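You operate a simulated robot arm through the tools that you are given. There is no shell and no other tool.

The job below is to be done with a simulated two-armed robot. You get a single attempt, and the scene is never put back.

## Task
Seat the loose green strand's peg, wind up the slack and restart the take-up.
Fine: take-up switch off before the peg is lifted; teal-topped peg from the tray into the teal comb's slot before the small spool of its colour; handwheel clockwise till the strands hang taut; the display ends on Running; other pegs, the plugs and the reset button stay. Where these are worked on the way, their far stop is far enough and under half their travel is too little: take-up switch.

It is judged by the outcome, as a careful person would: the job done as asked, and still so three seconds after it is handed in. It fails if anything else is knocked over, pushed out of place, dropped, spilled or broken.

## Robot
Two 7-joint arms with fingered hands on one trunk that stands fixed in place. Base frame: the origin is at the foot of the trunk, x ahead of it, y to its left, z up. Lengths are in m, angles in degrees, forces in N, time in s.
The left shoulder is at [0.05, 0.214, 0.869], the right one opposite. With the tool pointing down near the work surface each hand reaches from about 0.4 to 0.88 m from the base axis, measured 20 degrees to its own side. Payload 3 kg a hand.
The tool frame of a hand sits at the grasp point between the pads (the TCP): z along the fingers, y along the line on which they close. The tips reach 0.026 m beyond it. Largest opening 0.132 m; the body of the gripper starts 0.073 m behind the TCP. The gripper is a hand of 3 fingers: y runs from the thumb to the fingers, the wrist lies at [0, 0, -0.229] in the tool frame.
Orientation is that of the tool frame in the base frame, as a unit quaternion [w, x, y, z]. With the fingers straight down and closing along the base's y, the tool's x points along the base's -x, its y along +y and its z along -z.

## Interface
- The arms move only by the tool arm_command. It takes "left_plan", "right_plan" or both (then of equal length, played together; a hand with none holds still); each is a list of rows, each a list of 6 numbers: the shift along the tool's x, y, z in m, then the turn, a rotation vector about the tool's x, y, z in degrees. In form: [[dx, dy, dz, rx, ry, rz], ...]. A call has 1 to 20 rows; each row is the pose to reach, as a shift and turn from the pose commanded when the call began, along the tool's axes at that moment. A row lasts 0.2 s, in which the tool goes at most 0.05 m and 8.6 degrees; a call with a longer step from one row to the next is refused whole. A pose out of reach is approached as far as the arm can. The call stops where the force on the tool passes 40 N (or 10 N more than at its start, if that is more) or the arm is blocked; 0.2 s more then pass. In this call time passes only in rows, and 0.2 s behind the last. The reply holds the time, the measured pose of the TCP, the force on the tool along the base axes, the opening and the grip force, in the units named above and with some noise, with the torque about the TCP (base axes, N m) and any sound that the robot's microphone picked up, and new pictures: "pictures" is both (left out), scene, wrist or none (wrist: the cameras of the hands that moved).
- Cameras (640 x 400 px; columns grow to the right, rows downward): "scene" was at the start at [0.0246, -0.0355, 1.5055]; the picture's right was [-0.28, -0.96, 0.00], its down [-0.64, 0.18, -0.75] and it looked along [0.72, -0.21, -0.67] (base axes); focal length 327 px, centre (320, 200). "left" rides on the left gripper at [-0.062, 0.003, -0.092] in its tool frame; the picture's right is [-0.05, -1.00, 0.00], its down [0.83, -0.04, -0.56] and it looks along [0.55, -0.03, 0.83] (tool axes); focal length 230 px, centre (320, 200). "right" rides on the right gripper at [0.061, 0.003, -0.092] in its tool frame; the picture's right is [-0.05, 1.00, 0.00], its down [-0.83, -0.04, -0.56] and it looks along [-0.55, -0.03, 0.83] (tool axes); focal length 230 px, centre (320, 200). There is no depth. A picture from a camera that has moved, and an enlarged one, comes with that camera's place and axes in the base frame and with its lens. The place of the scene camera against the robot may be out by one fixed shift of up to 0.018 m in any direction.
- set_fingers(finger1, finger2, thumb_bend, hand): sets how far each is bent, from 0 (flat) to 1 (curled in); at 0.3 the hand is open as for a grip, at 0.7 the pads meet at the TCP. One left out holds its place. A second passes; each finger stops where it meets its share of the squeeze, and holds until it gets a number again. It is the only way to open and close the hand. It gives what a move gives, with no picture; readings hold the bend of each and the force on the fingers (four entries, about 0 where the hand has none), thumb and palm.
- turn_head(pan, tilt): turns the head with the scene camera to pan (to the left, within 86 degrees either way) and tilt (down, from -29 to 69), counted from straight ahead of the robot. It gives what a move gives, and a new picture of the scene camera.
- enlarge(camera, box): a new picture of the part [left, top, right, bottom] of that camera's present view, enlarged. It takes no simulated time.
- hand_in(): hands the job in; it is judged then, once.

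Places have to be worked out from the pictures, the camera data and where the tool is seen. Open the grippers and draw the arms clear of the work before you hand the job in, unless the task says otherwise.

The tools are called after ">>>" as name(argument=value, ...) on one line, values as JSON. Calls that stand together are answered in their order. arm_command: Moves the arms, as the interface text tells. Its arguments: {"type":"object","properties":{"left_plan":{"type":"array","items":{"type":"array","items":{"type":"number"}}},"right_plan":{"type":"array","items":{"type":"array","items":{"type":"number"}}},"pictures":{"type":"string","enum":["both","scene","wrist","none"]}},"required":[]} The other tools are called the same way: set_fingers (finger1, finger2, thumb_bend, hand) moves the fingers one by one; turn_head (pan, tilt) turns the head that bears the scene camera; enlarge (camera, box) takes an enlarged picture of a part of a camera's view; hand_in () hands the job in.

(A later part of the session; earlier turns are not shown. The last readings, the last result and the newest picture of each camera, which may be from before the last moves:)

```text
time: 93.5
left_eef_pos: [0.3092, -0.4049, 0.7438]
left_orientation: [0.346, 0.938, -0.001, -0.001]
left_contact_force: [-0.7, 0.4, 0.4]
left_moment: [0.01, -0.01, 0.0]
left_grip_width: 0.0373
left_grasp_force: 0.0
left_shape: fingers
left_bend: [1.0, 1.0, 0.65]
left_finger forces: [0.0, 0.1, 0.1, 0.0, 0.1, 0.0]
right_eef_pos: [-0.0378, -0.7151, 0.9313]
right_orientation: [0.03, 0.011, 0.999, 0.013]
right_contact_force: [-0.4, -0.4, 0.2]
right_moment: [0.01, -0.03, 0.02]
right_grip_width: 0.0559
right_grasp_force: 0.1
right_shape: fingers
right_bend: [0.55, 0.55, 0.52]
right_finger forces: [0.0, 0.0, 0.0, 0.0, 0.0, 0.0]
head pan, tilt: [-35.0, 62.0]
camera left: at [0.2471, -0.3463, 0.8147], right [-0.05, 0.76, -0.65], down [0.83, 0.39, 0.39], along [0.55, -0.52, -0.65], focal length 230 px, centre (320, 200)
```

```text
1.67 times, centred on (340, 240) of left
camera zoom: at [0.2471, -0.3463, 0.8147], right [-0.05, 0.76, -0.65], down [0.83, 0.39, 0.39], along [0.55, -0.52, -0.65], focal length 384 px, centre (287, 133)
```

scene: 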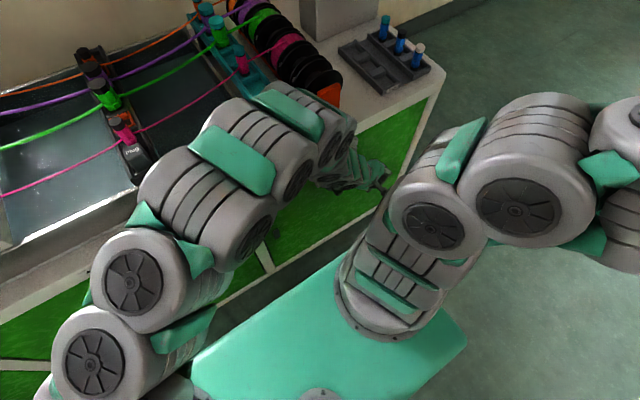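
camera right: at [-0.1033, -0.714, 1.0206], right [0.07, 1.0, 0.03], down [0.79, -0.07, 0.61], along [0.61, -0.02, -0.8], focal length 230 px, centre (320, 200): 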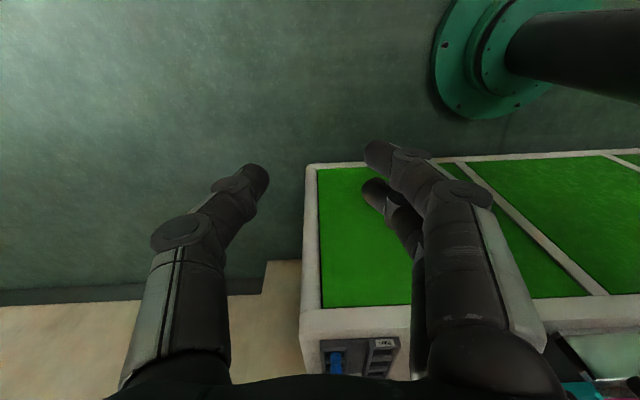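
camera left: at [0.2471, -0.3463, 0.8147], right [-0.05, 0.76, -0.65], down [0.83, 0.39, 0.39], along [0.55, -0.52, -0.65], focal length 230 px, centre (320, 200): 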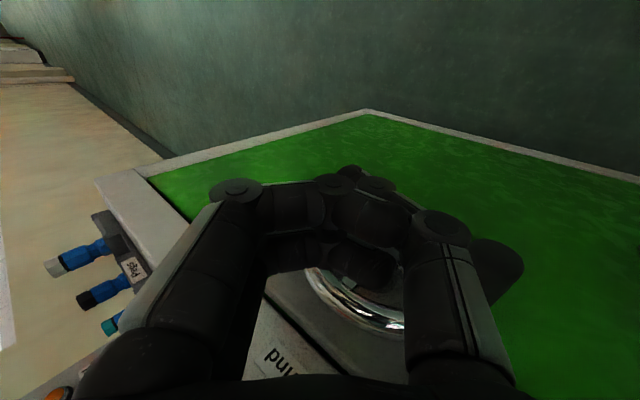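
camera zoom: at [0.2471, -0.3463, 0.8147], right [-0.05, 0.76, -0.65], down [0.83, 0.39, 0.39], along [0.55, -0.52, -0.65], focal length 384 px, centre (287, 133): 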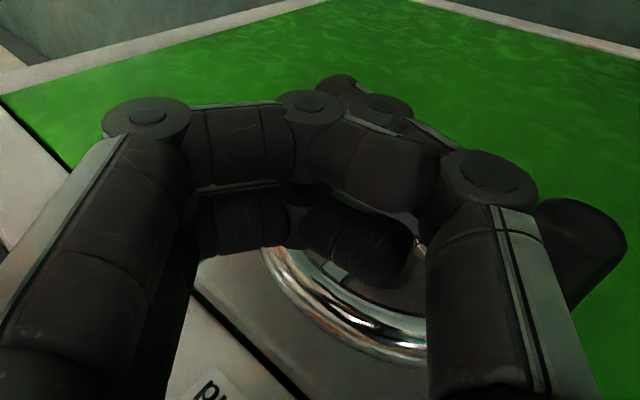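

The wheel advanced to about 300° before the handle slipped past the thumb, whose overlap is thin on the left side. I retreat, reopen and line up again.

>>> arm_command(left_plan=[[0.001, 0, -0.04, 0, 0, 0], [0.003, 0, -0.08, 0, 0, 0]], pictures="none")

>>> set_fingers(hand="left", finger1=0.4, finger2=0.4, thumb_bend=0.4)

>>> arm_command(left_plan=[[0.001, -0.041, 0, 0, 0, 0], [0.003, -0.082, 0, 0, 0, 0]], pictures="wrist")

>>> enlarge(camera="left", box=[180, 80, 460, 280])

```text
time: 94.1
left_eef_pos: [0.3118, -0.3512, 0.8031]
left_orientation: [0.345, 0.939, -0.003, -0.001]
left_contact_force: [0.4, -0.4, 0.4]
left_moment: [-0.01, 0.02, 0.02]
left_grip_width: 0.0376
left_grasp_force: 0.0
left_shape: fingers
left_bend: [1.0, 1.0, 0.65]
left_finger forces: [0.0, 0.1, 0.0, 0.0, 0.0, 0.1]
right_eef_pos: [-0.0389, -0.7163, 0.9319]
right_orientation: [0.03, 0.011, 0.999, 0.014]
right_contact_force: [-0.2, 0.8, 0.4]
right_moment: [-0.03, 0.03, 0.02]
right_grip_width: 0.0561
right_grasp_force: 0.0
right_shape: fingers
right_bend: [0.55, 0.55, 0.52]
right_finger forces: [0.0, 0.0, 0.0, 0.1, 0.1, 0.0]
head pan, tilt: [-35.0, 62.0]
```

```text
time: 95.1
left_eef_pos: [0.3118, -0.3509, 0.8031]
left_orientation: [0.345, 0.939, -0.003, -0.002]
left_contact_force: [0.6, 0.1, -0.1]
left_moment: [-0.02, 0.02, -0.02]
left_grip_width: 0.1011
left_grasp_force: 0.1
left_shape: fingers
left_bend: [0.4, 0.4, 0.4]
left_finger forces: [0.1, 0.1, 0.0, 0.0, 0.0, 0.1]
right_eef_pos: [-0.0389, -0.7171, 0.9322]
right_orientation: [0.032, 0.01, 0.999, 0.012]
right_contact_force: [0.6, -0.1, 0.0]
right_moment: [0.01, 0.0, 0.0]
right_grip_width: 0.0559
right_grasp_force: 0.1
right_shape: fingers
right_bend: [0.55, 0.55, 0.52]
right_finger forces: [0.0, 0.1, 0.1, 0.1, 0.0, 0.1]
head pan, tilt: [-35.0, 62.0]
```

```text
time: 95.7
left_eef_pos: [0.3149, -0.2892, 0.7498]
left_orientation: [0.345, 0.938, -0.002, -0.001]
left_contact_force: [0.8, 0.1, -0.8]
left_moment: [0.03, 0.01, -0.01]
left_grip_width: 0.1014
left_grasp_force: 0.0
left_shape: fingers
left_bend: [0.4, 0.4, 0.4]
left_finger forces: [0.1, 0.0, 0.0, 0.0, 0.0, 0.0]
right_eef_pos: [-0.0376, -0.7162, 0.9325]
right_orientation: [0.031, 0.011, 0.999, 0.013]
right_contact_force: [0.9, 0.4, 0.0]
right_moment: [0.01, 0.01, 0.01]
right_grip_width: 0.0562
right_grasp_force: 0.0
right_shape: fingers
right_bend: [0.55, 0.55, 0.52]
right_finger forces: [0.0, 0.0, 0.0, 0.1, 0.1, 0.1]
head pan, tilt: [-35.0, 62.0]
camera left: at [0.2538, -0.2318, 0.821], right [-0.05, 0.76, -0.65], down [0.83, 0.39, 0.39], along [0.55, -0.52, -0.65], focal length 230 px, centre (320, 200)
```

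left: 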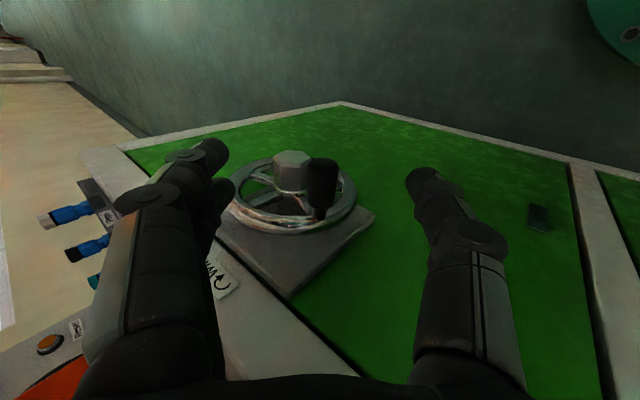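

```text
2.00 times, centred on (320, 180) of left
camera zoom: at [0.2538, -0.2318, 0.821], right [-0.05, 0.76, -0.65], down [0.83, 0.39, 0.39], along [0.55, -0.52, -0.65], focal length 460 px, centre (320, 240)
```

zoom: 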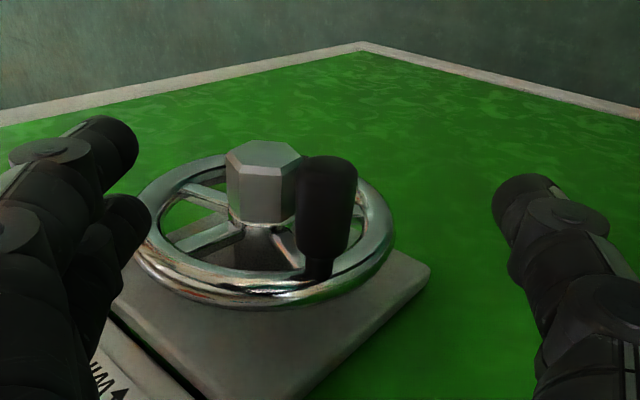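

Handle at ~292°. I yaw the hand 15° so the thumb reaches deeper along the handle on this side, and slide over it again.

>>> arm_command(left_plan=[[0.0016, -0.004, 0, 0, 0, 7.5], [0.0016, -0.004, 0.03, 0, 0, 15], [0.0016, -0.004, 0.065, 0, 0, 15], [0.0016, -0.004, 0.095, 0, 0, 15], [0.0016, -0.004, 0.117, 0, 0, 15]], pictures="none")

>>> set_fingers(hand="left", finger1=1.0, finger2=1.0, thumb_bend=0.68)

>>> enlarge(camera="left", box=[180, 160, 460, 400])

```text
time: 96.9
left_eef_pos: [0.3147, -0.3641, 0.6589]
left_orientation: [0.344, 0.93, -0.124, 0.043]
left_contact_force: [0.4, -0.7, 0.0]
left_moment: [-0.02, -0.01, 0.02]
left_grip_width: 0.1014
left_grasp_force: 0.0
left_shape: fingers
left_bend: [0.4, 0.4, 0.4]
left_finger forces: [0.1, 0.0, 0.1, 0.0, 0.0, 0.1]
right_eef_pos: [-0.0384, -0.7166, 0.9318]
right_orientation: [0.03, 0.011, 0.999, 0.014]
right_contact_force: [1.0, -0.4, 0.2]
right_moment: [-0.03, -0.01, 0.01]
right_grip_width: 0.056
right_grasp_force: 0.0
right_shape: fingers
right_bend: [0.55, 0.55, 0.52]
right_finger forces: [0.0, 0.0, 0.1, 0.0, 0.1, 0.0]
head pan, tilt: [-35.0, 62.0]
```

```text
time: 97.9
left_eef_pos: [0.3153, -0.3636, 0.658]
left_orientation: [0.343, 0.93, -0.124, 0.044]
left_contact_force: [-0.2, 0.5, -0.3]
left_moment: [0.0, -0.01, -0.01]
left_grip_width: 0.0364
left_grasp_force: 0.1
left_shape: fingers
left_bend: [1.0, 1.0, 0.68]
left_finger forces: [0.0, 0.1, 0.1, 0.0, 0.0, 0.0]
right_eef_pos: [-0.0385, -0.7167, 0.932]
right_orientation: [0.031, 0.011, 0.999, 0.014]
right_contact_force: [0.6, -0.7, 0.3]
right_moment: [0.0, -0.03, 0.0]
right_grip_width: 0.0562
right_grasp_force: 0.1
right_shape: fingers
right_bend: [0.55, 0.55, 0.52]
right_finger forces: [0.0, 0.1, 0.0, 0.0, 0.0, 0.0]
head pan, tilt: [-35.0, 62.0]
```

```text
1.67 times, centred on (320, 280) of left
camera zoom: at [0.255, -0.2935, 0.7197], right [0.21, 0.74, -0.63], down [0.82, 0.22, 0.53], along [0.54, -0.63, -0.56], focal length 384 px, centre (320, 67)
```

zoom: 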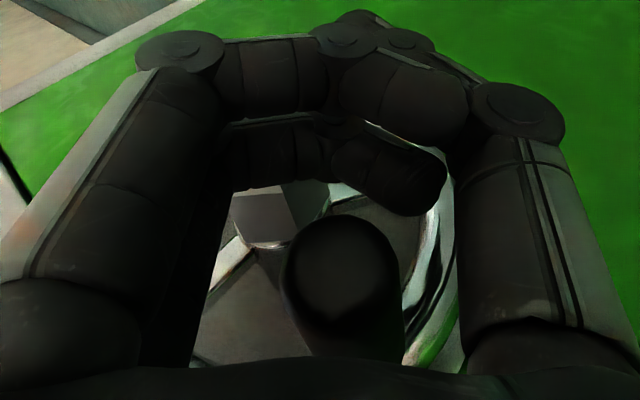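

The handle sits centrally in the closed hand. I crank on from 290° over the top to about 30°.

>>> arm_command(left_plan=[[0.0027, 0.0071, -0.0059, 0, 0, 0], [0.005, 0.0158, -0.0085, 0, 0, 0], [0.0074, 0.0249, -0.0096, 0, 0, 0], [0.0099, 0.0339, -0.0093, 0, 0, 0], [0.0123, 0.0429, -0.0076, 0, 0, 0], [0.0144, 0.0515, -0.0043, 0, 0, 0], [0.0163, 0.0596, 0.0003, 0, 0, 0], [0.018, 0.0667, 0.006, 0, 0, 0], [0.0194, 0.073, 0.0129, 0, 0, 0], [0.0204, 0.0781, 0.0207, 0, 0, 0], [0.0212, 0.0822, 0.0293, 0, 0, 0], [0.0214, 0.0847, 0.0383, 0, 0, 0]], pictures="wrist")

>>> enlarge(camera="left", box=[180, 160, 460, 400])

```text
time: 100.5
left_eef_pos: [0.3145, -0.4547, 0.686]
left_orientation: [0.342, 0.93, -0.125, 0.044]
left_contact_force: [0.5, 0.5, 3.4]
left_moment: [0.14, 0.0, 0.0]
left_grip_width: 0.0363
left_grasp_force: 1.7
left_shape: fingers
left_bend: [1.0, 1.0, 0.68]
left_finger forces: [0.0, 0.0, 0.0, 0.0, 1.0, 3.4]
right_eef_pos: [-0.0375, -0.7167, 0.9331]
right_orientation: [0.03, 0.011, 0.999, 0.013]
right_contact_force: [0.5, 0.2, -0.8]
right_moment: [0.01, -0.01, -0.02]
right_grip_width: 0.0561
right_grasp_force: 0.0
right_shape: fingers
right_bend: [0.55, 0.55, 0.52]
right_finger forces: [0.0, 0.1, 0.0, 0.0, 0.0, 0.0]
head pan, tilt: [-35.0, 62.0]
camera left: at [0.2542, -0.384, 0.7478], right [0.21, 0.74, -0.63], down [0.82, 0.22, 0.53], along [0.54, -0.63, -0.56], focal length 230 px, centre (320, 200)
```

left: 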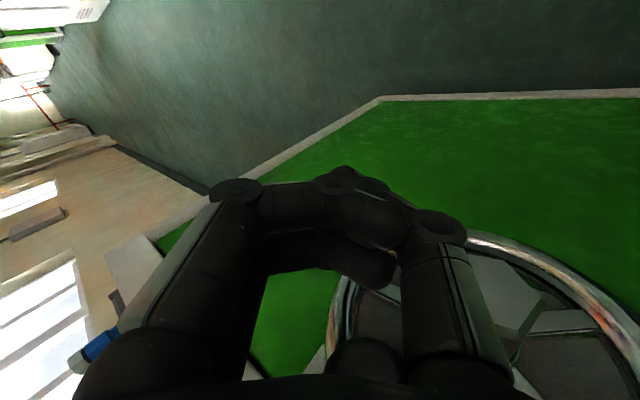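

```text
1.67 times, centred on (320, 280) of left
camera zoom: at [0.2542, -0.384, 0.7478], right [0.21, 0.74, -0.63], down [0.82, 0.22, 0.53], along [0.54, -0.63, -0.56], focal length 384 px, centre (320, 67)
```

zoom: 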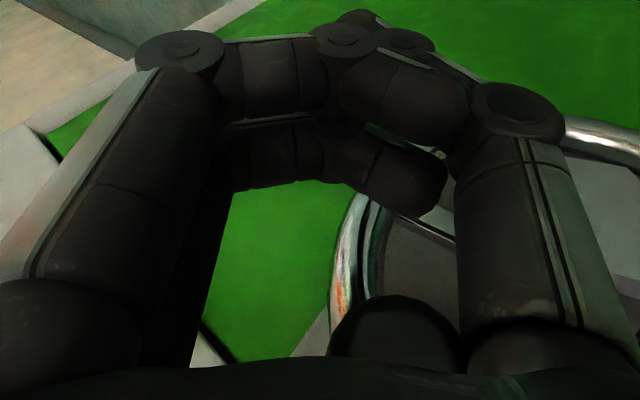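

The handle stayed in hand and is now past the top at ~20°. I remove the yaw as I push on down the right side and round toward the bottom.

>>> arm_command(left_plan=[[-0.0014, 0.0004, 0.0147, 0, 0, -4], [-0.0016, 0.0001, 0.0243, 0, 0, -8], [-0.0021, -0.0015, 0.0337, 0, 0, -12], [-0.0031, -0.0047, 0.0428, 0, 0, -15], [-0.0044, -0.0092, 0.0512, 0, 0, -15], [-0.0059, -0.015, 0.0589, 0, 0, -15], [-0.0077, -0.0218, 0.0654, 0, 0, -15], [-0.0096, -0.0295, 0.0708, 0, 0, -15], [-0.0117, -0.038, 0.0749, 0, 0, -15], [-0.0141, -0.047, 0.0776, 0, 0, -15], [-0.0164, -0.0562, 0.0787, 0, 0, -15], [-0.0186, -0.0656, 0.0785, 0, 0, -15], [-0.0208, -0.0749, 0.0766, 0, 0, -15], [-0.023, -0.0837, 0.0733, 0, 0, -15]], pictures="both")

>>> enlarge(camera="left", box=[180, 160, 460, 400])

>>> enlarge(camera="scene", box=[0, 0, 280, 210])

```text
time: 100.9
left_eef_pos: [0.3136, -0.4652, 0.6838]
left_orientation: [0.349, 0.931, -0.101, 0.036]
left_contact_force: [-0.6, -5.6, 14.0]
left_moment: [1.2, -0.11, -0.1]
left_grip_width: 0.0364
left_grasp_force: 7.3
left_shape: fingers
left_bend: [1.0, 1.0, 0.68]
left_finger forces: [0.0, 0.0, 0.0, 0.0, 0.2, 14.1]
right_eef_pos: [-0.0384, -0.7159, 0.9324]
right_orientation: [0.032, 0.011, 0.999, 0.012]
right_contact_force: [-0.3, -0.1, -0.3]
right_moment: [-0.01, 0.01, 0.02]
right_grip_width: 0.056
right_grasp_force: 0.1
right_shape: fingers
right_bend: [0.55, 0.55, 0.52]
right_finger forces: [0.0, 0.0, 0.0, 0.0, 0.1, 0.0]
head pan, tilt: [-35.0, 62.0]
stopped in row 1 (left hand): the force on the tool passed its limit at 186 N (the readings are from after the stop); the commanded pose is now the measured one
camera left: at [0.2529, -0.397, 0.7456], right [0.16, 0.74, -0.65], down [0.82, 0.26, 0.51], along [0.54, -0.62, -0.57], focal length 230 px, centre (320, 200)
```

scene: 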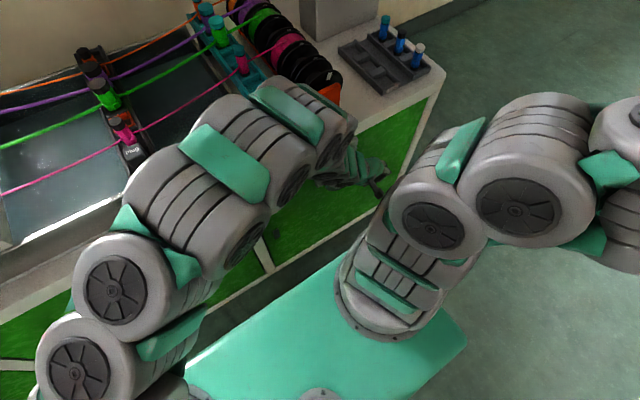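
left: 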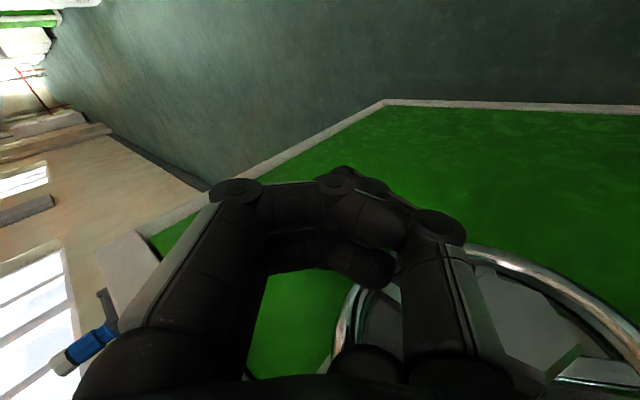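

```text
1.67 times, centred on (320, 280) of left
camera zoom: at [0.2529, -0.397, 0.7456], right [0.16, 0.74, -0.65], down [0.82, 0.26, 0.51], along [0.54, -0.62, -0.57], focal length 384 px, centre (320, 67)
```

zoom: 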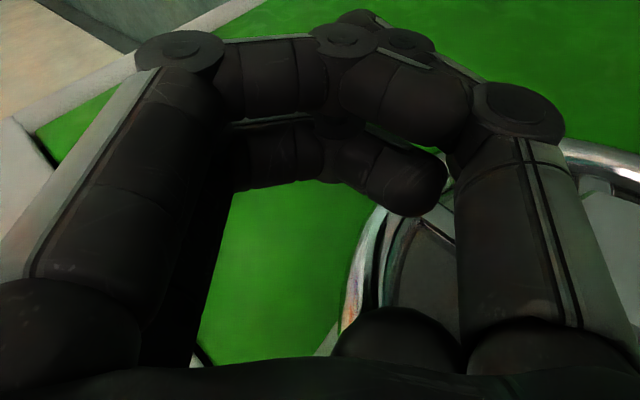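

```text
1.90 times, centred on (140, 105) of scene
camera zoom: at [-0.0033, -0.0492, 1.479], right [-0.57, -0.82, 0.0], down [-0.72, 0.51, -0.47], along [0.38, -0.27, -0.88], focal length 623 px, centre (663, 381)
```

zoom: 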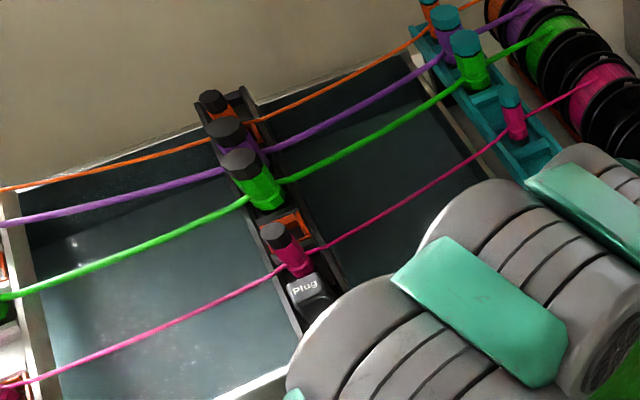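

Strands are visibly tighter. The first row was just too abrupt against the wheel's drag (handle now ~30°). I go on with ~5° steps, easing the yaw out.

>>> arm_command(left_plan=[[0, 0.0031, 0.0043, 0, 0, -1.5], [-0.0001, 0.0022, 0.0095, 0, 0, -3], [-0.0004, 0.001, 0.0148, 0, 0, -4.5], [-0.0007, -0.0008, 0.0202, 0, 0, -6], [-0.0012, -0.0029, 0.0255, 0, 0, -7.5], [-0.0017, -0.0057, 0.0308, 0, 0, -9], [-0.0024, -0.0088, 0.0361, 0, 0, -10.5], [-0.0031, -0.0123, 0.0411, 0, 0, -12], [-0.004, -0.0162, 0.046, 0, 0, -12], [-0.005, -0.0205, 0.0498, 0, 0, -12], [-0.0055, -0.0233, 0.0544, 0, 0, -12], [-0.0062, -0.0265, 0.0585, 0, 0, -12], [-0.007, -0.0301, 0.0625, 0, 0, -12], [-0.0078, -0.0339, 0.0661, 0, 0, -12], [-0.0087, -0.0381, 0.0694, 0, 0, -12], [-0.0096, -0.0426, 0.0722, 0, 0, -12], [-0.0106, -0.0472, 0.0747, 0, 0, -12], [-0.0117, -0.0521, 0.0767, 0, 0, -12]], pictures="wrist")

>>> enlarge(camera="left", box=[180, 160, 460, 400])

```text
time: 104.7
left_eef_pos: [0.312, -0.4737, 0.588]
left_orientation: [0.349, 0.937, -0.003, -0.001]
left_contact_force: [0.9, -3.8, -0.3]
left_moment: [0.22, 0.04, -0.08]
left_grip_width: 0.0366
left_grasp_force: 1.2
left_shape: fingers
left_bend: [1.0, 1.0, 0.68]
left_finger forces: [0.1, 2.6, 0.1, 0.0, 0.0, 0.0]
right_eef_pos: [-0.0387, -0.7164, 0.9313]
right_orientation: [0.031, 0.01, 0.999, 0.014]
right_contact_force: [0.3, 0.4, -0.6]
right_moment: [0.0, 0.03, -0.04]
right_grip_width: 0.0561
right_grasp_force: 0.0
right_shape: fingers
right_bend: [0.55, 0.55, 0.52]
right_finger forces: [0.0, 0.0, 0.0, 0.0, 0.0, 0.0]
head pan, tilt: [-35.0, 62.0]
camera left: at [0.2517, -0.4159, 0.6602], right [-0.05, 0.75, -0.65], down [0.83, 0.39, 0.39], along [0.55, -0.53, -0.65], focal length 230 px, centre (320, 200)
```

left: 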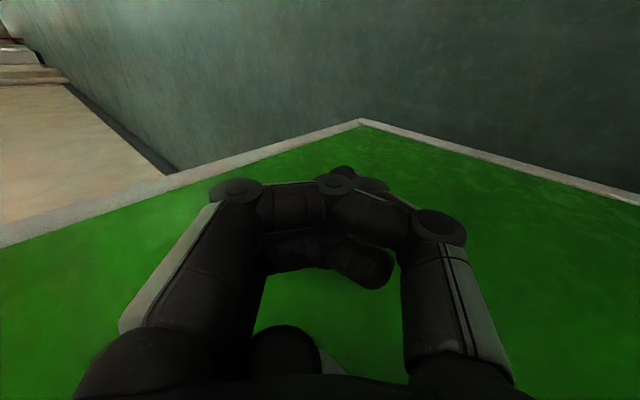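

```text
1.67 times, centred on (320, 280) of left
camera zoom: at [0.2517, -0.4159, 0.6602], right [-0.05, 0.75, -0.65], down [0.83, 0.39, 0.39], along [0.55, -0.53, -0.65], focal length 384 px, centre (320, 67)
```

zoom: 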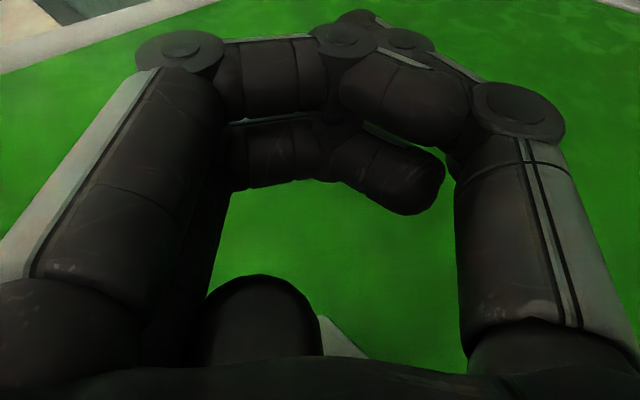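

Smooth: handle at ~119°. I continue round the bottom and up the left side, adding the yaw again from ~200° so the thumb will overlap.

>>> arm_command(left_plan=[[0, -0.006, 0, 0, 0, 0], [0, -0.0123, 0, 0, 0, 0], [0, -0.0189, -0.0004, 0, 0, 0], [0, -0.0252, -0.0015, 0, 0, 0], [0.0005, -0.031, -0.0041, 0, 0, 0], [0.0005, -0.0373, -0.0076, 0, 0, 0], [0.001, -0.0424, -0.0117, 0, 0, 0], [0.001, -0.0483, -0.0164, 0, 0, 0], [0.001, -0.0528, -0.0216, 0, 0, 0], [0.0015, -0.0569, -0.0265, 0, 0, 0], [0.0015, -0.0608, -0.032, 0, 0, 0], [0.002, -0.0639, -0.0376, 0, 0, 1], [0.002, -0.0667, -0.043, 0, 0, 2.5], [0.002, -0.0688, -0.0486, 0, 0, 4], [0.0025, -0.0703, -0.0545, 0, 0, 6], [0.0025, -0.0713, -0.0607, 0, 0, 8], [0.003, -0.0713, -0.067, 0, 0, 10], [0.003, -0.071, -0.0735, 0, 0, 12], [0.003, -0.0699, -0.0798, 0, 0, 14], [0.003, -0.0681, -0.0862, 0, 0, 15]], pictures="wrist")

>>> enlarge(camera="left", box=[180, 160, 460, 400])

>>> enlarge(camera="scene", box=[0, 0, 280, 210])

```text
time: 108.9
left_eef_pos: [0.317, -0.367, 0.61]
left_orientation: [0.349, 0.928, -0.126, 0.044]
left_contact_force: [0.9, 3.0, -5.2]
left_moment: [-0.16, 0.07, -0.01]
left_grip_width: 0.0364
left_grasp_force: 2.4
left_shape: fingers
left_bend: [1.0, 0.99, 0.68]
left_finger forces: [0.0, 4.4, 0.1, 0.0, 0.0, 0.1]
right_eef_pos: [-0.0378, -0.7162, 0.9325]
right_orientation: [0.031, 0.011, 0.999, 0.014]
right_contact_force: [-0.9, -0.9, 0.5]
right_moment: [0.0, 0.01, 0.0]
right_grip_width: 0.056
right_grasp_force: 0.1
right_shape: fingers
right_bend: [0.55, 0.55, 0.52]
right_finger forces: [0.0, 0.0, 0.0, 0.0, 0.0, 0.0]
head pan, tilt: [-35.0, 62.0]
camera left: at [0.257, -0.2965, 0.6709], right [0.21, 0.74, -0.64], down [0.81, 0.23, 0.53], along [0.54, -0.64, -0.55], focal length 230 px, centre (320, 200)
```

left: 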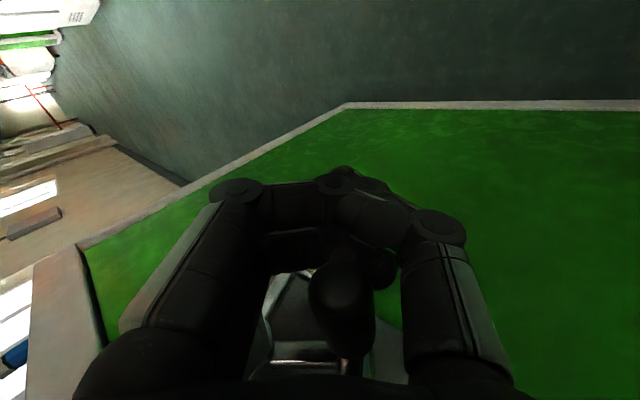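

```text
1.67 times, centred on (320, 280) of left
camera zoom: at [0.257, -0.2965, 0.6709], right [0.21, 0.74, -0.64], down [0.81, 0.23, 0.53], along [0.54, -0.64, -0.55], focal length 384 px, centre (320, 67)
```

zoom: 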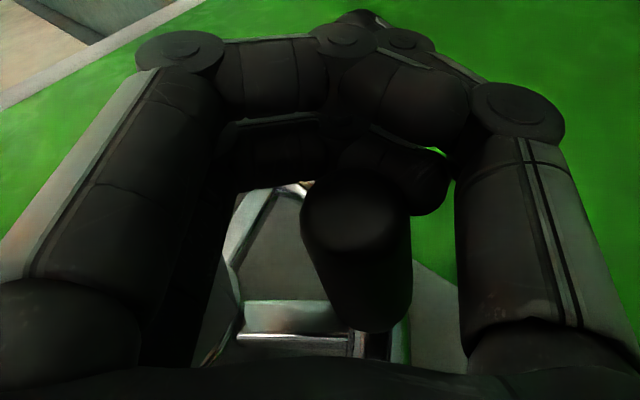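

```text
1.90 times, centred on (140, 105) of scene
camera zoom: at [-0.0032, -0.0492, 1.479], right [-0.57, -0.82, 0.0], down [-0.72, 0.51, -0.47], along [0.38, -0.27, -0.88], focal length 623 px, centre (663, 381)
```

zoom: 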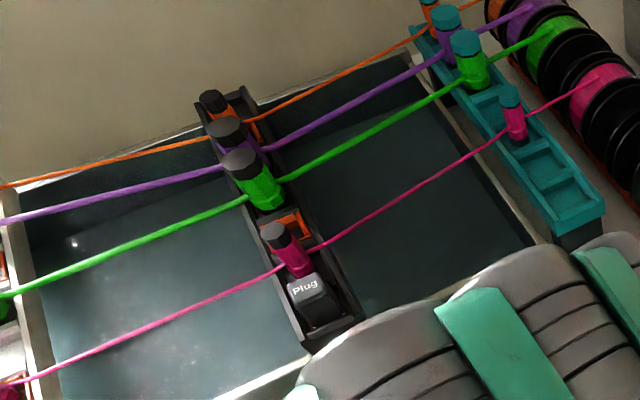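

The strands are almost straight now and the handle is still hooked at ~225–230°. I zoom in on the sag.

>>> enlarge(camera="scene", box=[110, 0, 270, 120])

>>> enlarge(camera="scene", box=[0, 60, 140, 210])

```text
3.33 times, centred on (190, 60) of scene
camera zoom: at [-0.0032, -0.0492, 1.479], right [-0.57, -0.82, 0.0], down [-0.72, 0.51, -0.47], along [0.38, -0.27, -0.88], focal length 1090 px, centre (753, 667)
```

zoom: 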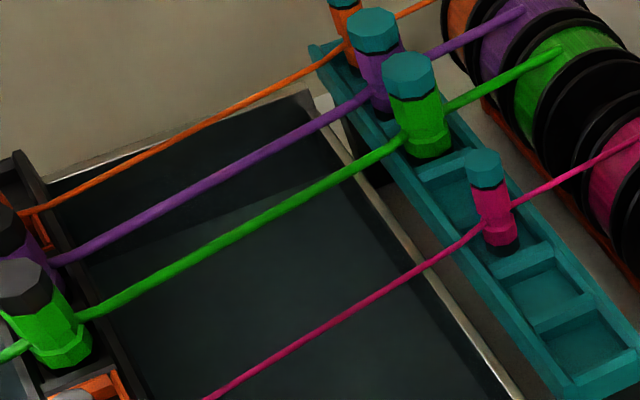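

```text
2.67 times, centred on (70, 135) of scene
camera zoom: at [-0.0032, -0.0492, 1.479], right [-0.57, -0.82, 0.0], down [-0.72, 0.51, -0.47], along [0.38, -0.27, -0.88], focal length 872 px, centre (987, 373)
```

zoom: 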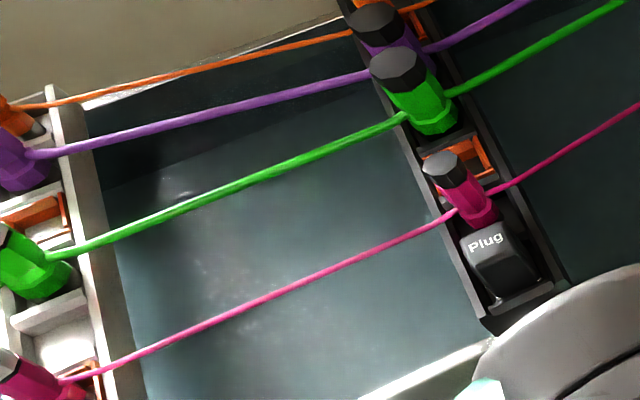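

A slight sag remains. I keep cranking from ~235° up the left side and over the top.

>>> arm_command(left_plan=[[-0.0008, 0.001, -0.0084, 0, 0, 0], [0, 0.0043, -0.0161, 0, 0, 0], [0.0011, 0.0086, -0.0232, 0, 0, 0], [0.0025, 0.0138, -0.0296, 0, 0, 0], [0.0041, 0.0199, -0.0351, 0, 0, 0], [0.0059, 0.0266, -0.0399, 0, 0, 0], [0.0079, 0.0338, -0.0435, 0, 0, 0], [0.01, 0.0415, -0.0461, 0, 0, 0], [0.0121, 0.0496, -0.0475, 0, 0, 0], [0.0144, 0.0576, -0.0478, 0, 0, 0], [0.0166, 0.0656, -0.0469, 0, 0, 0], [0.0188, 0.0735, -0.0448, 0, 0, 0], [0.0208, 0.081, -0.0417, 0, 0, 0], [0.0228, 0.088, -0.0375, 0, 0, 0], [0.0246, 0.0943, -0.0323, 0, 0, 0], [0.0257, 0.1001, -0.0263, 0, 0, 0], [0.0269, 0.1047, -0.0195, 0, 0, 0], [0.0275, 0.1087, -0.0121, 0, 0, 0], [0.0283, 0.1113, -0.0042, 0, 0, 0]], pictures="both")

>>> enlarge(camera="left", box=[180, 160, 460, 400])

>>> enlarge(camera="scene", box=[110, 0, 270, 120])

>>> enlarge(camera="scene", box=[0, 60, 140, 210])

```text
time: 112.8
left_eef_pos: [0.3147, -0.4425, 0.6885]
left_orientation: [0.343, 0.93, -0.125, 0.045]
left_contact_force: [-9.3, 27.3, 11.1]
left_moment: [-0.48, -0.54, 0.97]
left_grip_width: 0.0362
left_grasp_force: 17.1
left_shape: fingers
left_bend: [1.0, 1.0, 0.68]
left_finger forces: [0.0, 0.0, 0.1, 0.1, 17.3, 17.2]
right_eef_pos: [-0.039, -0.7165, 0.9316]
right_orientation: [0.032, 0.01, 0.999, 0.013]
right_contact_force: [0.7, -0.8, 1.0]
right_moment: [-0.01, 0.0, -0.01]
right_grip_width: 0.056
right_grasp_force: 0.1
right_shape: fingers
right_bend: [0.55, 0.55, 0.52]
right_finger forces: [0.0, 0.0, 0.0, 0.0, 0.0, 0.0]
head pan, tilt: [-35.0, 62.0]
stopped in row 19 (left hand): the force on the tool passed its limit at 57 N (the readings are from after the stop); the commanded pose is now the measured one
camera left: at [0.2548, -0.3716, 0.7496], right [0.21, 0.74, -0.63], down [0.81, 0.22, 0.54], along [0.54, -0.63, -0.56], focal length 230 px, centre (320, 200)
```

scene: 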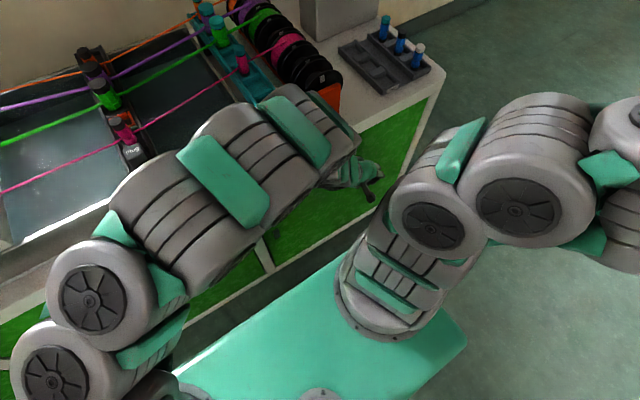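
left: 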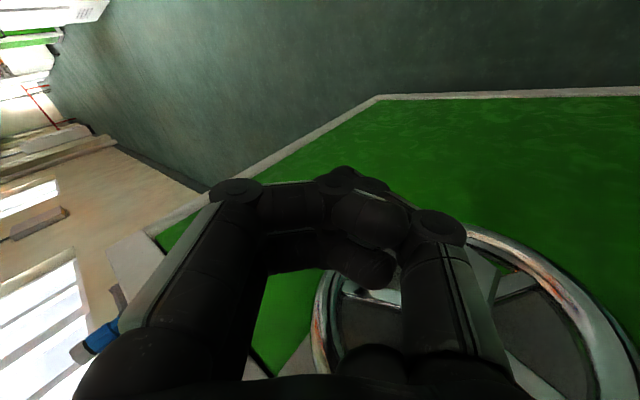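

```text
1.67 times, centred on (320, 280) of left
camera zoom: at [0.2548, -0.3716, 0.7496], right [0.21, 0.74, -0.63], down [0.81, 0.22, 0.54], along [0.54, -0.63, -0.56], focal length 384 px, centre (320, 67)
```

zoom: 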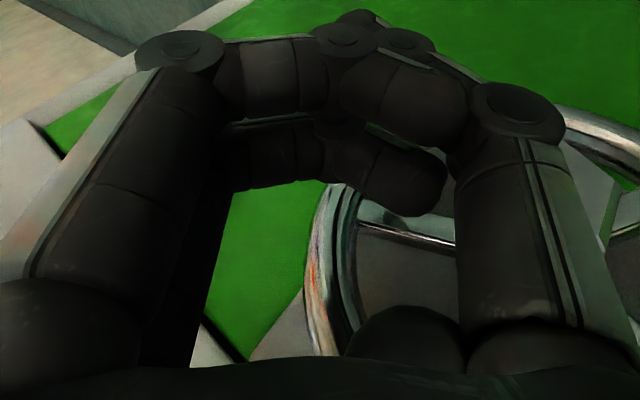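

```text
3.33 times, centred on (190, 60) of scene
camera zoom: at [-0.0034, -0.0488, 1.479], right [-0.57, -0.82, 0.0], down [-0.72, 0.51, -0.47], along [0.38, -0.27, -0.88], focal length 1090 px, centre (753, 667)
```

zoom: 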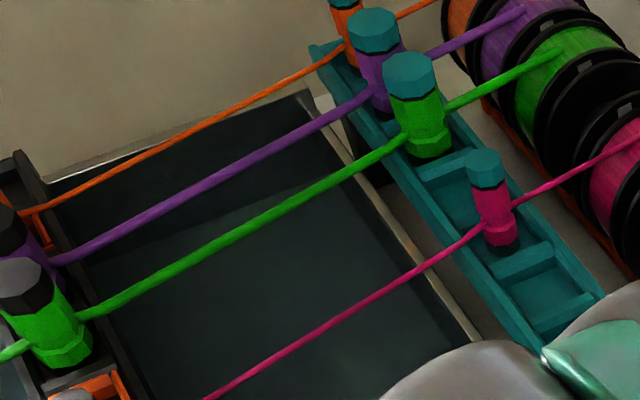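

```text
2.67 times, centred on (70, 135) of scene
camera zoom: at [-0.0034, -0.0488, 1.479], right [-0.57, -0.82, 0.0], down [-0.72, 0.51, -0.47], along [0.38, -0.27, -0.88], focal length 872 px, centre (987, 373)
```

zoom: 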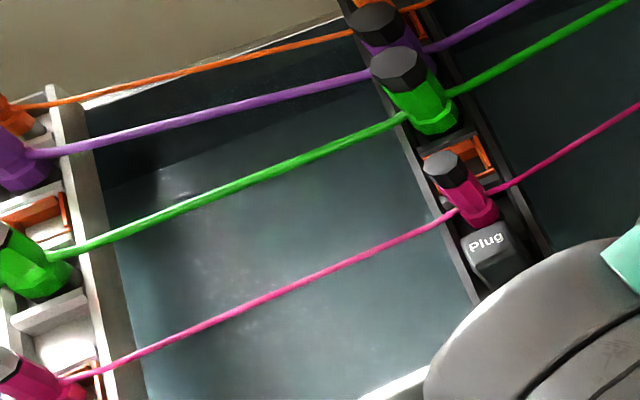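

The handle is at ~5° of the third lap, the strands look the same as 130° earlier and the wheel now pushes back statically with ~27 N: it is wound taut. I ease off, remove the yaw and open the hand.

>>> arm_command(left_plan=[[-0.0015, -0.003, -0.003, 0, 0, -4], [-0.0025, -0.0045, -0.004, 0, 0, -8], [-0.003, -0.005, -0.005, 0, 0, -12], [-0.003, -0.005, -0.005, 0, 0, -15]], pictures="wrist")

>>> set_fingers(hand="left", finger1=0.4, finger2=0.4, thumb_bend=0.45)

>>> enlarge(camera="left", box=[180, 160, 460, 400])

```text
time: 113.8
left_eef_pos: [0.3122, -0.4353, 0.6907]
left_orientation: [0.347, 0.938, -0.003, 0.0]
left_contact_force: [0.8, -1.5, 7.0]
left_moment: [0.36, -0.06, -0.05]
left_grip_width: 0.0367
left_grasp_force: 2.7
left_shape: fingers
left_bend: [1.0, 1.0, 0.68]
left_finger forces: [0.0, 0.1, 0.0, 0.1, 0.0, 5.1]
right_eef_pos: [-0.0377, -0.7158, 0.932]
right_orientation: [0.031, 0.011, 0.999, 0.013]
right_contact_force: [0.4, 0.4, 0.0]
right_moment: [0.02, 0.03, -0.01]
right_grip_width: 0.0559
right_grasp_force: 0.0
right_shape: fingers
right_bend: [0.55, 0.55, 0.52]
right_finger forces: [0.1, 0.1, 0.1, 0.0, 0.0, 0.1]
head pan, tilt: [-35.0, 62.0]
camera left: at [0.2515, -0.3775, 0.7607], right [-0.05, 0.76, -0.65], down [0.83, 0.39, 0.39], along [0.55, -0.52, -0.65], focal length 230 px, centre (320, 200)
```

left: 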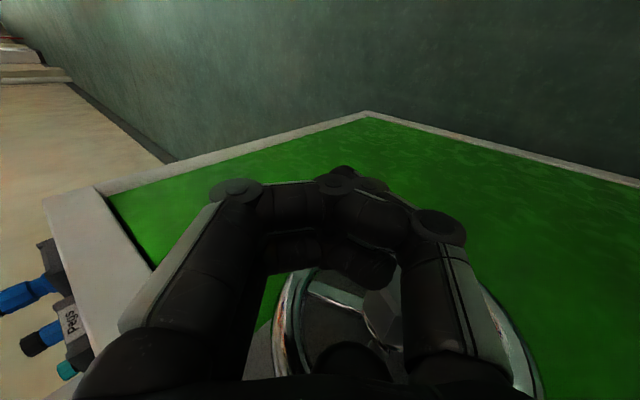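

```text
time: 114.8
left_eef_pos: [0.313, -0.4353, 0.6899]
left_orientation: [0.348, 0.938, -0.003, 0.0]
left_contact_force: [0.8, 0.0, 6.0]
left_moment: [0.37, -0.05, -0.01]
left_grip_width: 0.0927
left_grasp_force: 2.7
left_shape: fingers
left_bend: [0.4, 0.4, 0.45]
left_finger forces: [0.1, 0.0, 0.1, 0.0, 0.1, 6.1]
right_eef_pos: [-0.0383, -0.7161, 0.931]
right_orientation: [0.031, 0.01, 0.999, 0.014]
right_contact_force: [0.8, -0.3, 0.0]
right_moment: [-0.02, -0.02, 0.0]
right_grip_width: 0.0562
right_grasp_force: 0.1
right_shape: fingers
right_bend: [0.55, 0.55, 0.52]
right_finger forces: [0.0, 0.0, 0.0, 0.1, 0.0, 0.0]
head pan, tilt: [-35.0, 62.0]
```

```text
1.67 times, centred on (320, 280) of left
camera zoom: at [0.2515, -0.3774, 0.7606], right [-0.05, 0.76, -0.65], down [0.83, 0.39, 0.39], along [0.55, -0.52, -0.65], focal length 384 px, centre (320, 67)
```

zoom: 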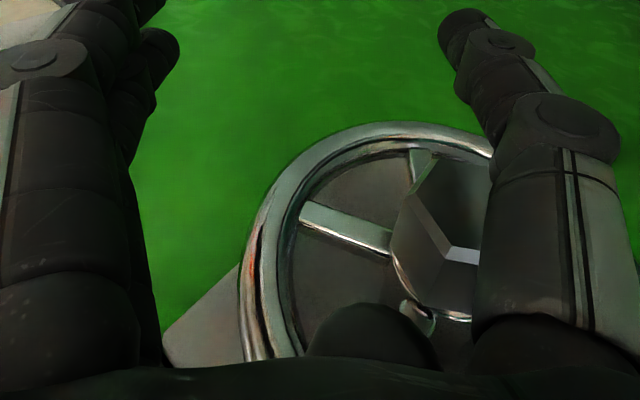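

I test with a gentle palm push whether the wheel still turns any further.

>>> arm_command(left_plan=[[0, 0.001, 0.003, 0, 0, 0], [0, 0.002, 0.006, 0, 0, 0], [0, 0.003, 0.009, 0, 0, 0]], pictures="wrist")

>>> enlarge(camera="left", box=[180, 160, 460, 400])

```text
time: 115.4
left_eef_pos: [0.3141, -0.4388, 0.6879]
left_orientation: [0.347, 0.938, -0.004, 0.001]
left_contact_force: [-8.5, 20.8, 19.9]
left_moment: [-0.02, -0.84, 0.78]
left_grip_width: 0.0925
left_grasp_force: 13.0
left_shape: fingers
left_bend: [0.4, 0.4, 0.45]
left_finger forces: [0.1, 0.0, 0.0, 0.0, 0.0, 25.4]
right_eef_pos: [-0.0381, -0.7154, 0.9319]
right_orientation: [0.032, 0.01, 0.999, 0.012]
right_contact_force: [0.9, 0.1, 0.5]
right_moment: [-0.01, 0.01, -0.02]
right_grip_width: 0.0562
right_grasp_force: 0.1
right_shape: fingers
right_bend: [0.55, 0.55, 0.52]
right_finger forces: [0.0, 0.1, 0.0, 0.0, 0.1, 0.0]
head pan, tilt: [-35.0, 62.0]
stopped in row 2 (left hand): the force on the tool passed its limit at 52 N (the readings are from after the stop); the commanded pose is now the measured one
camera left: at [0.252, -0.382, 0.7599], right [-0.05, 0.76, -0.65], down [0.83, 0.39, 0.4], along [0.55, -0.52, -0.65], focal length 230 px, centre (320, 200)
```

left: 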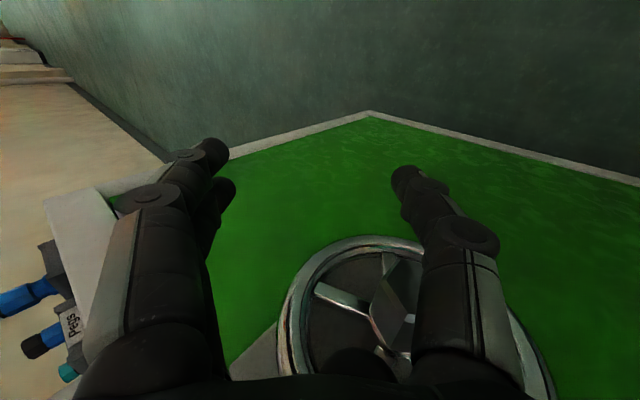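

```text
1.67 times, centred on (320, 280) of left
camera zoom: at [0.252, -0.382, 0.7599], right [-0.05, 0.76, -0.65], down [0.83, 0.39, 0.4], along [0.55, -0.52, -0.65], focal length 384 px, centre (320, 67)
```

zoom: 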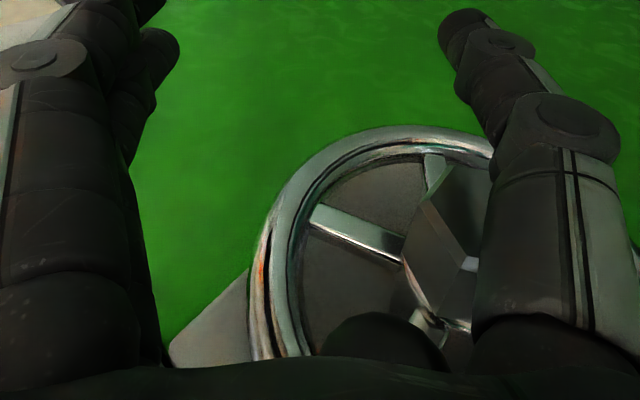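

The wheel holds firm against ~28 N: wound to taut. I withdraw the left hand up and away along its axis.

>>> arm_command(left_plan=[[-0.002, 0, -0.03, 0, 0, 0], [-0.004, 0, -0.07, 0, 0, 0], [-0.006, 0, -0.11, 0, 0, 0], [-0.008, 0, -0.15, 0, 0, 0], [-0.01, 0, -0.19, 0, 0, 0]], pictures="both")

>>> enlarge(camera="left", box=[180, 80, 460, 280])

```text
time: 116.6
left_eef_pos: [0.3032, -0.3163, 0.8333]
left_orientation: [0.348, 0.938, -0.003, 0.0]
left_contact_force: [-0.4, -0.4, 0.2]
left_moment: [0.01, 0.0, 0.05]
left_grip_width: 0.0927
left_grasp_force: 0.0
left_shape: fingers
left_bend: [0.4, 0.4, 0.45]
left_finger forces: [0.0, 0.1, 0.0, 0.1, 0.0, 0.0]
right_eef_pos: [-0.0378, -0.7176, 0.9325]
right_orientation: [0.032, 0.011, 0.999, 0.014]
right_contact_force: [0.3, 0.0, 1.2]
right_moment: [-0.04, -0.01, 0.01]
right_grip_width: 0.0562
right_grasp_force: 0.2
right_shape: fingers
right_bend: [0.55, 0.55, 0.52]
right_finger forces: [0.0, 0.1, 0.1, 0.1, 0.0, 0.0]
head pan, tilt: [-35.0, 62.0]
camera left: at [0.2422, -0.2577, 0.904], right [-0.05, 0.76, -0.65], down [0.83, 0.39, 0.39], along [0.55, -0.52, -0.65], focal length 230 px, centre (320, 200)
```

scene: 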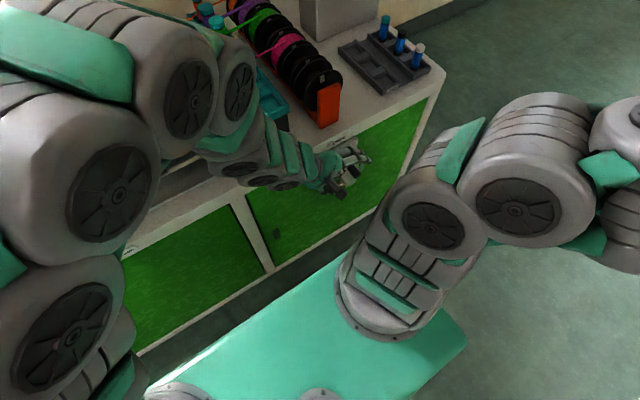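
left: 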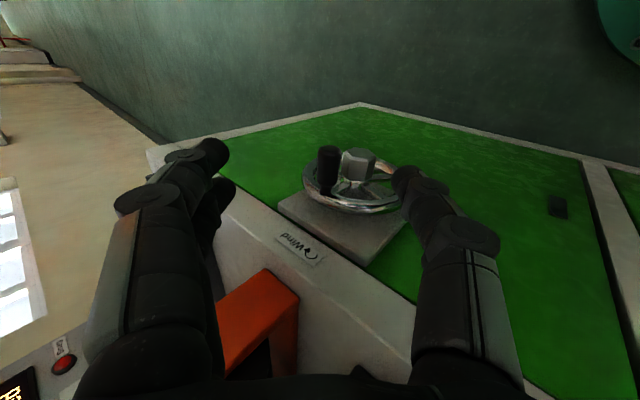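

```text
2.00 times, centred on (320, 180) of left
camera zoom: at [0.2422, -0.2577, 0.904], right [-0.05, 0.76, -0.65], down [0.83, 0.39, 0.39], along [0.55, -0.52, -0.65], focal length 460 px, centre (320, 240)
```

zoom: 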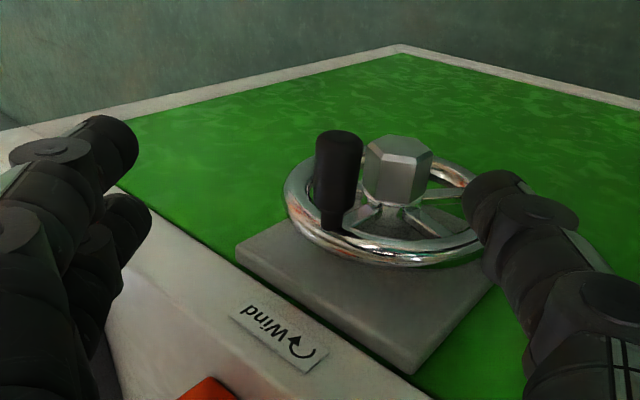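

Wheel and handle are clear of the hand. I bring the left arm up and back to its own side.

>>> arm_command(left_plan=[[0, 0.0325, -0.0378, 0, 0, 0], [0, 0.065, -0.0756, 0, 0, 0], [0, 0.098, -0.1134, 0, 0, 0], [0, 0.1306, -0.1512, 0, 0, 0], [0, 0.163, -0.189, 0, 0, 0], [0.005, 0.125, -0.2215, 0, 0, 0], [0.01, 0.0874, -0.2542, 0, 0, 0], [0.015, 0.0496, -0.287, 0, 0, 0], [0.02, 0.0118, -0.3195, 0, 0, 0], [0.025, -0.026, -0.352, 0, 0, 0], [0.03, -0.0638, -0.385, 0, 0, 0], [0.035, -0.1016, -0.4175, 0, 0, 0], [0.04, -0.1394, -0.45, 0, 0, 0], [0.045, -0.177, -0.483, 0, 0, 0], [0.05, -0.215, -0.5155, 0, 0, 0]], pictures="none")

>>> turn_head(pan=-16.1, tilt=41.7)

```text
refused: row 3 steps farther than a row can; nothing moved
```

```text
time: 117.4
left_eef_pos: [0.3032, -0.3163, 0.8313]
left_orientation: [0.348, 0.937, -0.002, 0.0]
left_contact_force: [-0.8, -0.1, -0.1]
left_moment: [0.02, -0.06, 0.0]
left_grip_width: 0.0926
left_grasp_force: 0.1
left_shape: fingers
left_bend: [0.4, 0.4, 0.45]
left_finger forces: [0.0, 0.0, 0.0, 0.0, 0.0, 0.1]
right_eef_pos: [-0.039, -0.7161, 0.933]
right_orientation: [0.031, 0.011, 0.999, 0.013]
right_contact_force: [-0.4, 0.2, 0.2]
right_moment: [0.01, 0.0, -0.01]
right_grip_width: 0.0559
right_grasp_force: 0.1
right_shape: fingers
right_bend: [0.55, 0.55, 0.52]
right_finger forces: [0.1, 0.0, 0.0, 0.0, 0.0, 0.0]
head pan, tilt: [-16.1, 41.7]
```

scene: 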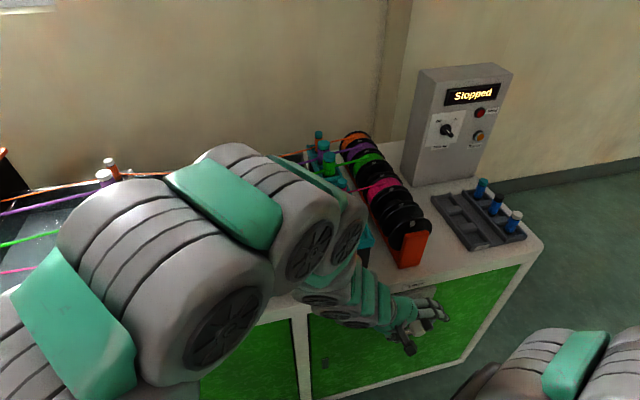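

The plan was refused for a slightly long step and nothing moved; I resend it with shorter rows. The display still reads Stopped.

>>> arm_command(left_plan=[[0, 0.03, -0.035, 0, 0, 0], [0, 0.06, -0.07, 0, 0, 0], [0, 0.09, -0.105, 0, 0, 0], [0, 0.12, -0.14, 0, 0, 0], [0, 0.15, -0.175, 0, 0, 0], [0.005, 0.116, -0.204, 0, 0, 0], [0.01, 0.082, -0.233, 0, 0, 0], [0.015, 0.048, -0.262, 0, 0, 0], [0.02, 0.014, -0.291, 0, 0, 0], [0.025, -0.02, -0.32, 0, 0, 0], [0.03, -0.054, -0.349, 0, 0, 0], [0.035, -0.088, -0.378, 0, 0, 0], [0.04, -0.122, -0.407, 0, 0, 0], [0.045, -0.156, -0.436, 0, 0, 0], [0.05, -0.19, -0.465, 0, 0, 0], [0.055, -0.224, -0.494, 0, 0, 0]], pictures="scene")

>>> enlarge(camera="scene", box=[60, 120, 360, 320])

>>> enlarge(camera="scene", box=[300, 60, 540, 260])

```text
time: 120.8
left_eef_pos: [0.3609, 0.1756, 1.0615]
left_orientation: [0.348, 0.937, -0.003, 0.001]
left_contact_force: [0.2, 0.1, 0.6]
left_moment: [-0.01, -0.01, 0.0]
left_grip_width: 0.0931
left_grasp_force: 0.2
left_shape: fingers
left_bend: [0.4, 0.4, 0.45]
left_finger forces: [0.0, 0.0, 0.0, 0.0, 0.1, 0.1]
right_eef_pos: [-0.038, -0.7169, 0.9325]
right_orientation: [0.031, 0.011, 0.999, 0.013]
right_contact_force: [-0.7, -0.3, 0.6]
right_moment: [-0.01, 0.0, 0.01]
right_grip_width: 0.0559
right_grasp_force: 0.1
right_shape: fingers
right_bend: [0.55, 0.55, 0.52]
right_finger forces: [0.0, 0.1, 0.0, 0.0, 0.1, 0.0]
head pan, tilt: [-16.1, 41.7]
```

scene: 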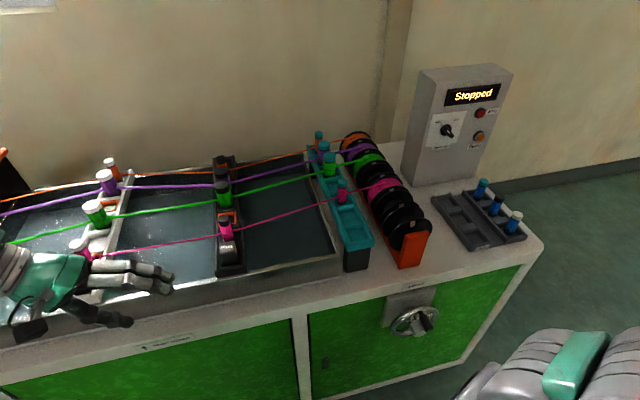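

```text
2.00 times, centred on (210, 220) of scene
camera zoom: at [0.0246, -0.0355, 1.5055], right [-0.28, -0.96, 0.0], down [-0.64, 0.18, -0.75], along [0.72, -0.21, -0.67], focal length 654 px, centre (540, 160)
```

zoom: 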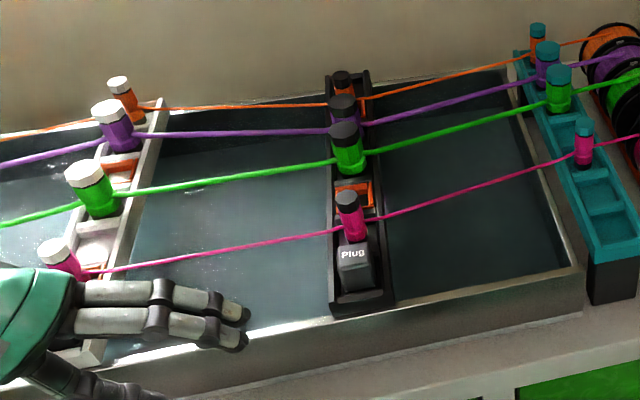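

```text
2.00 times, centred on (420, 160) of scene
camera zoom: at [0.0246, -0.0355, 1.5055], right [-0.28, -0.96, 0.0], down [-0.64, 0.18, -0.75], along [0.72, -0.21, -0.67], focal length 654 px, centre (120, 280)
```

zoom: 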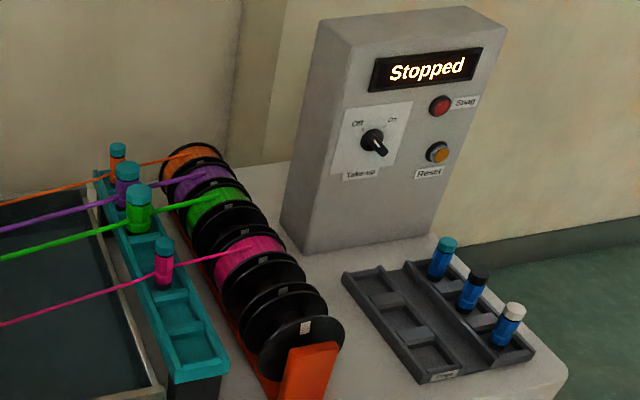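

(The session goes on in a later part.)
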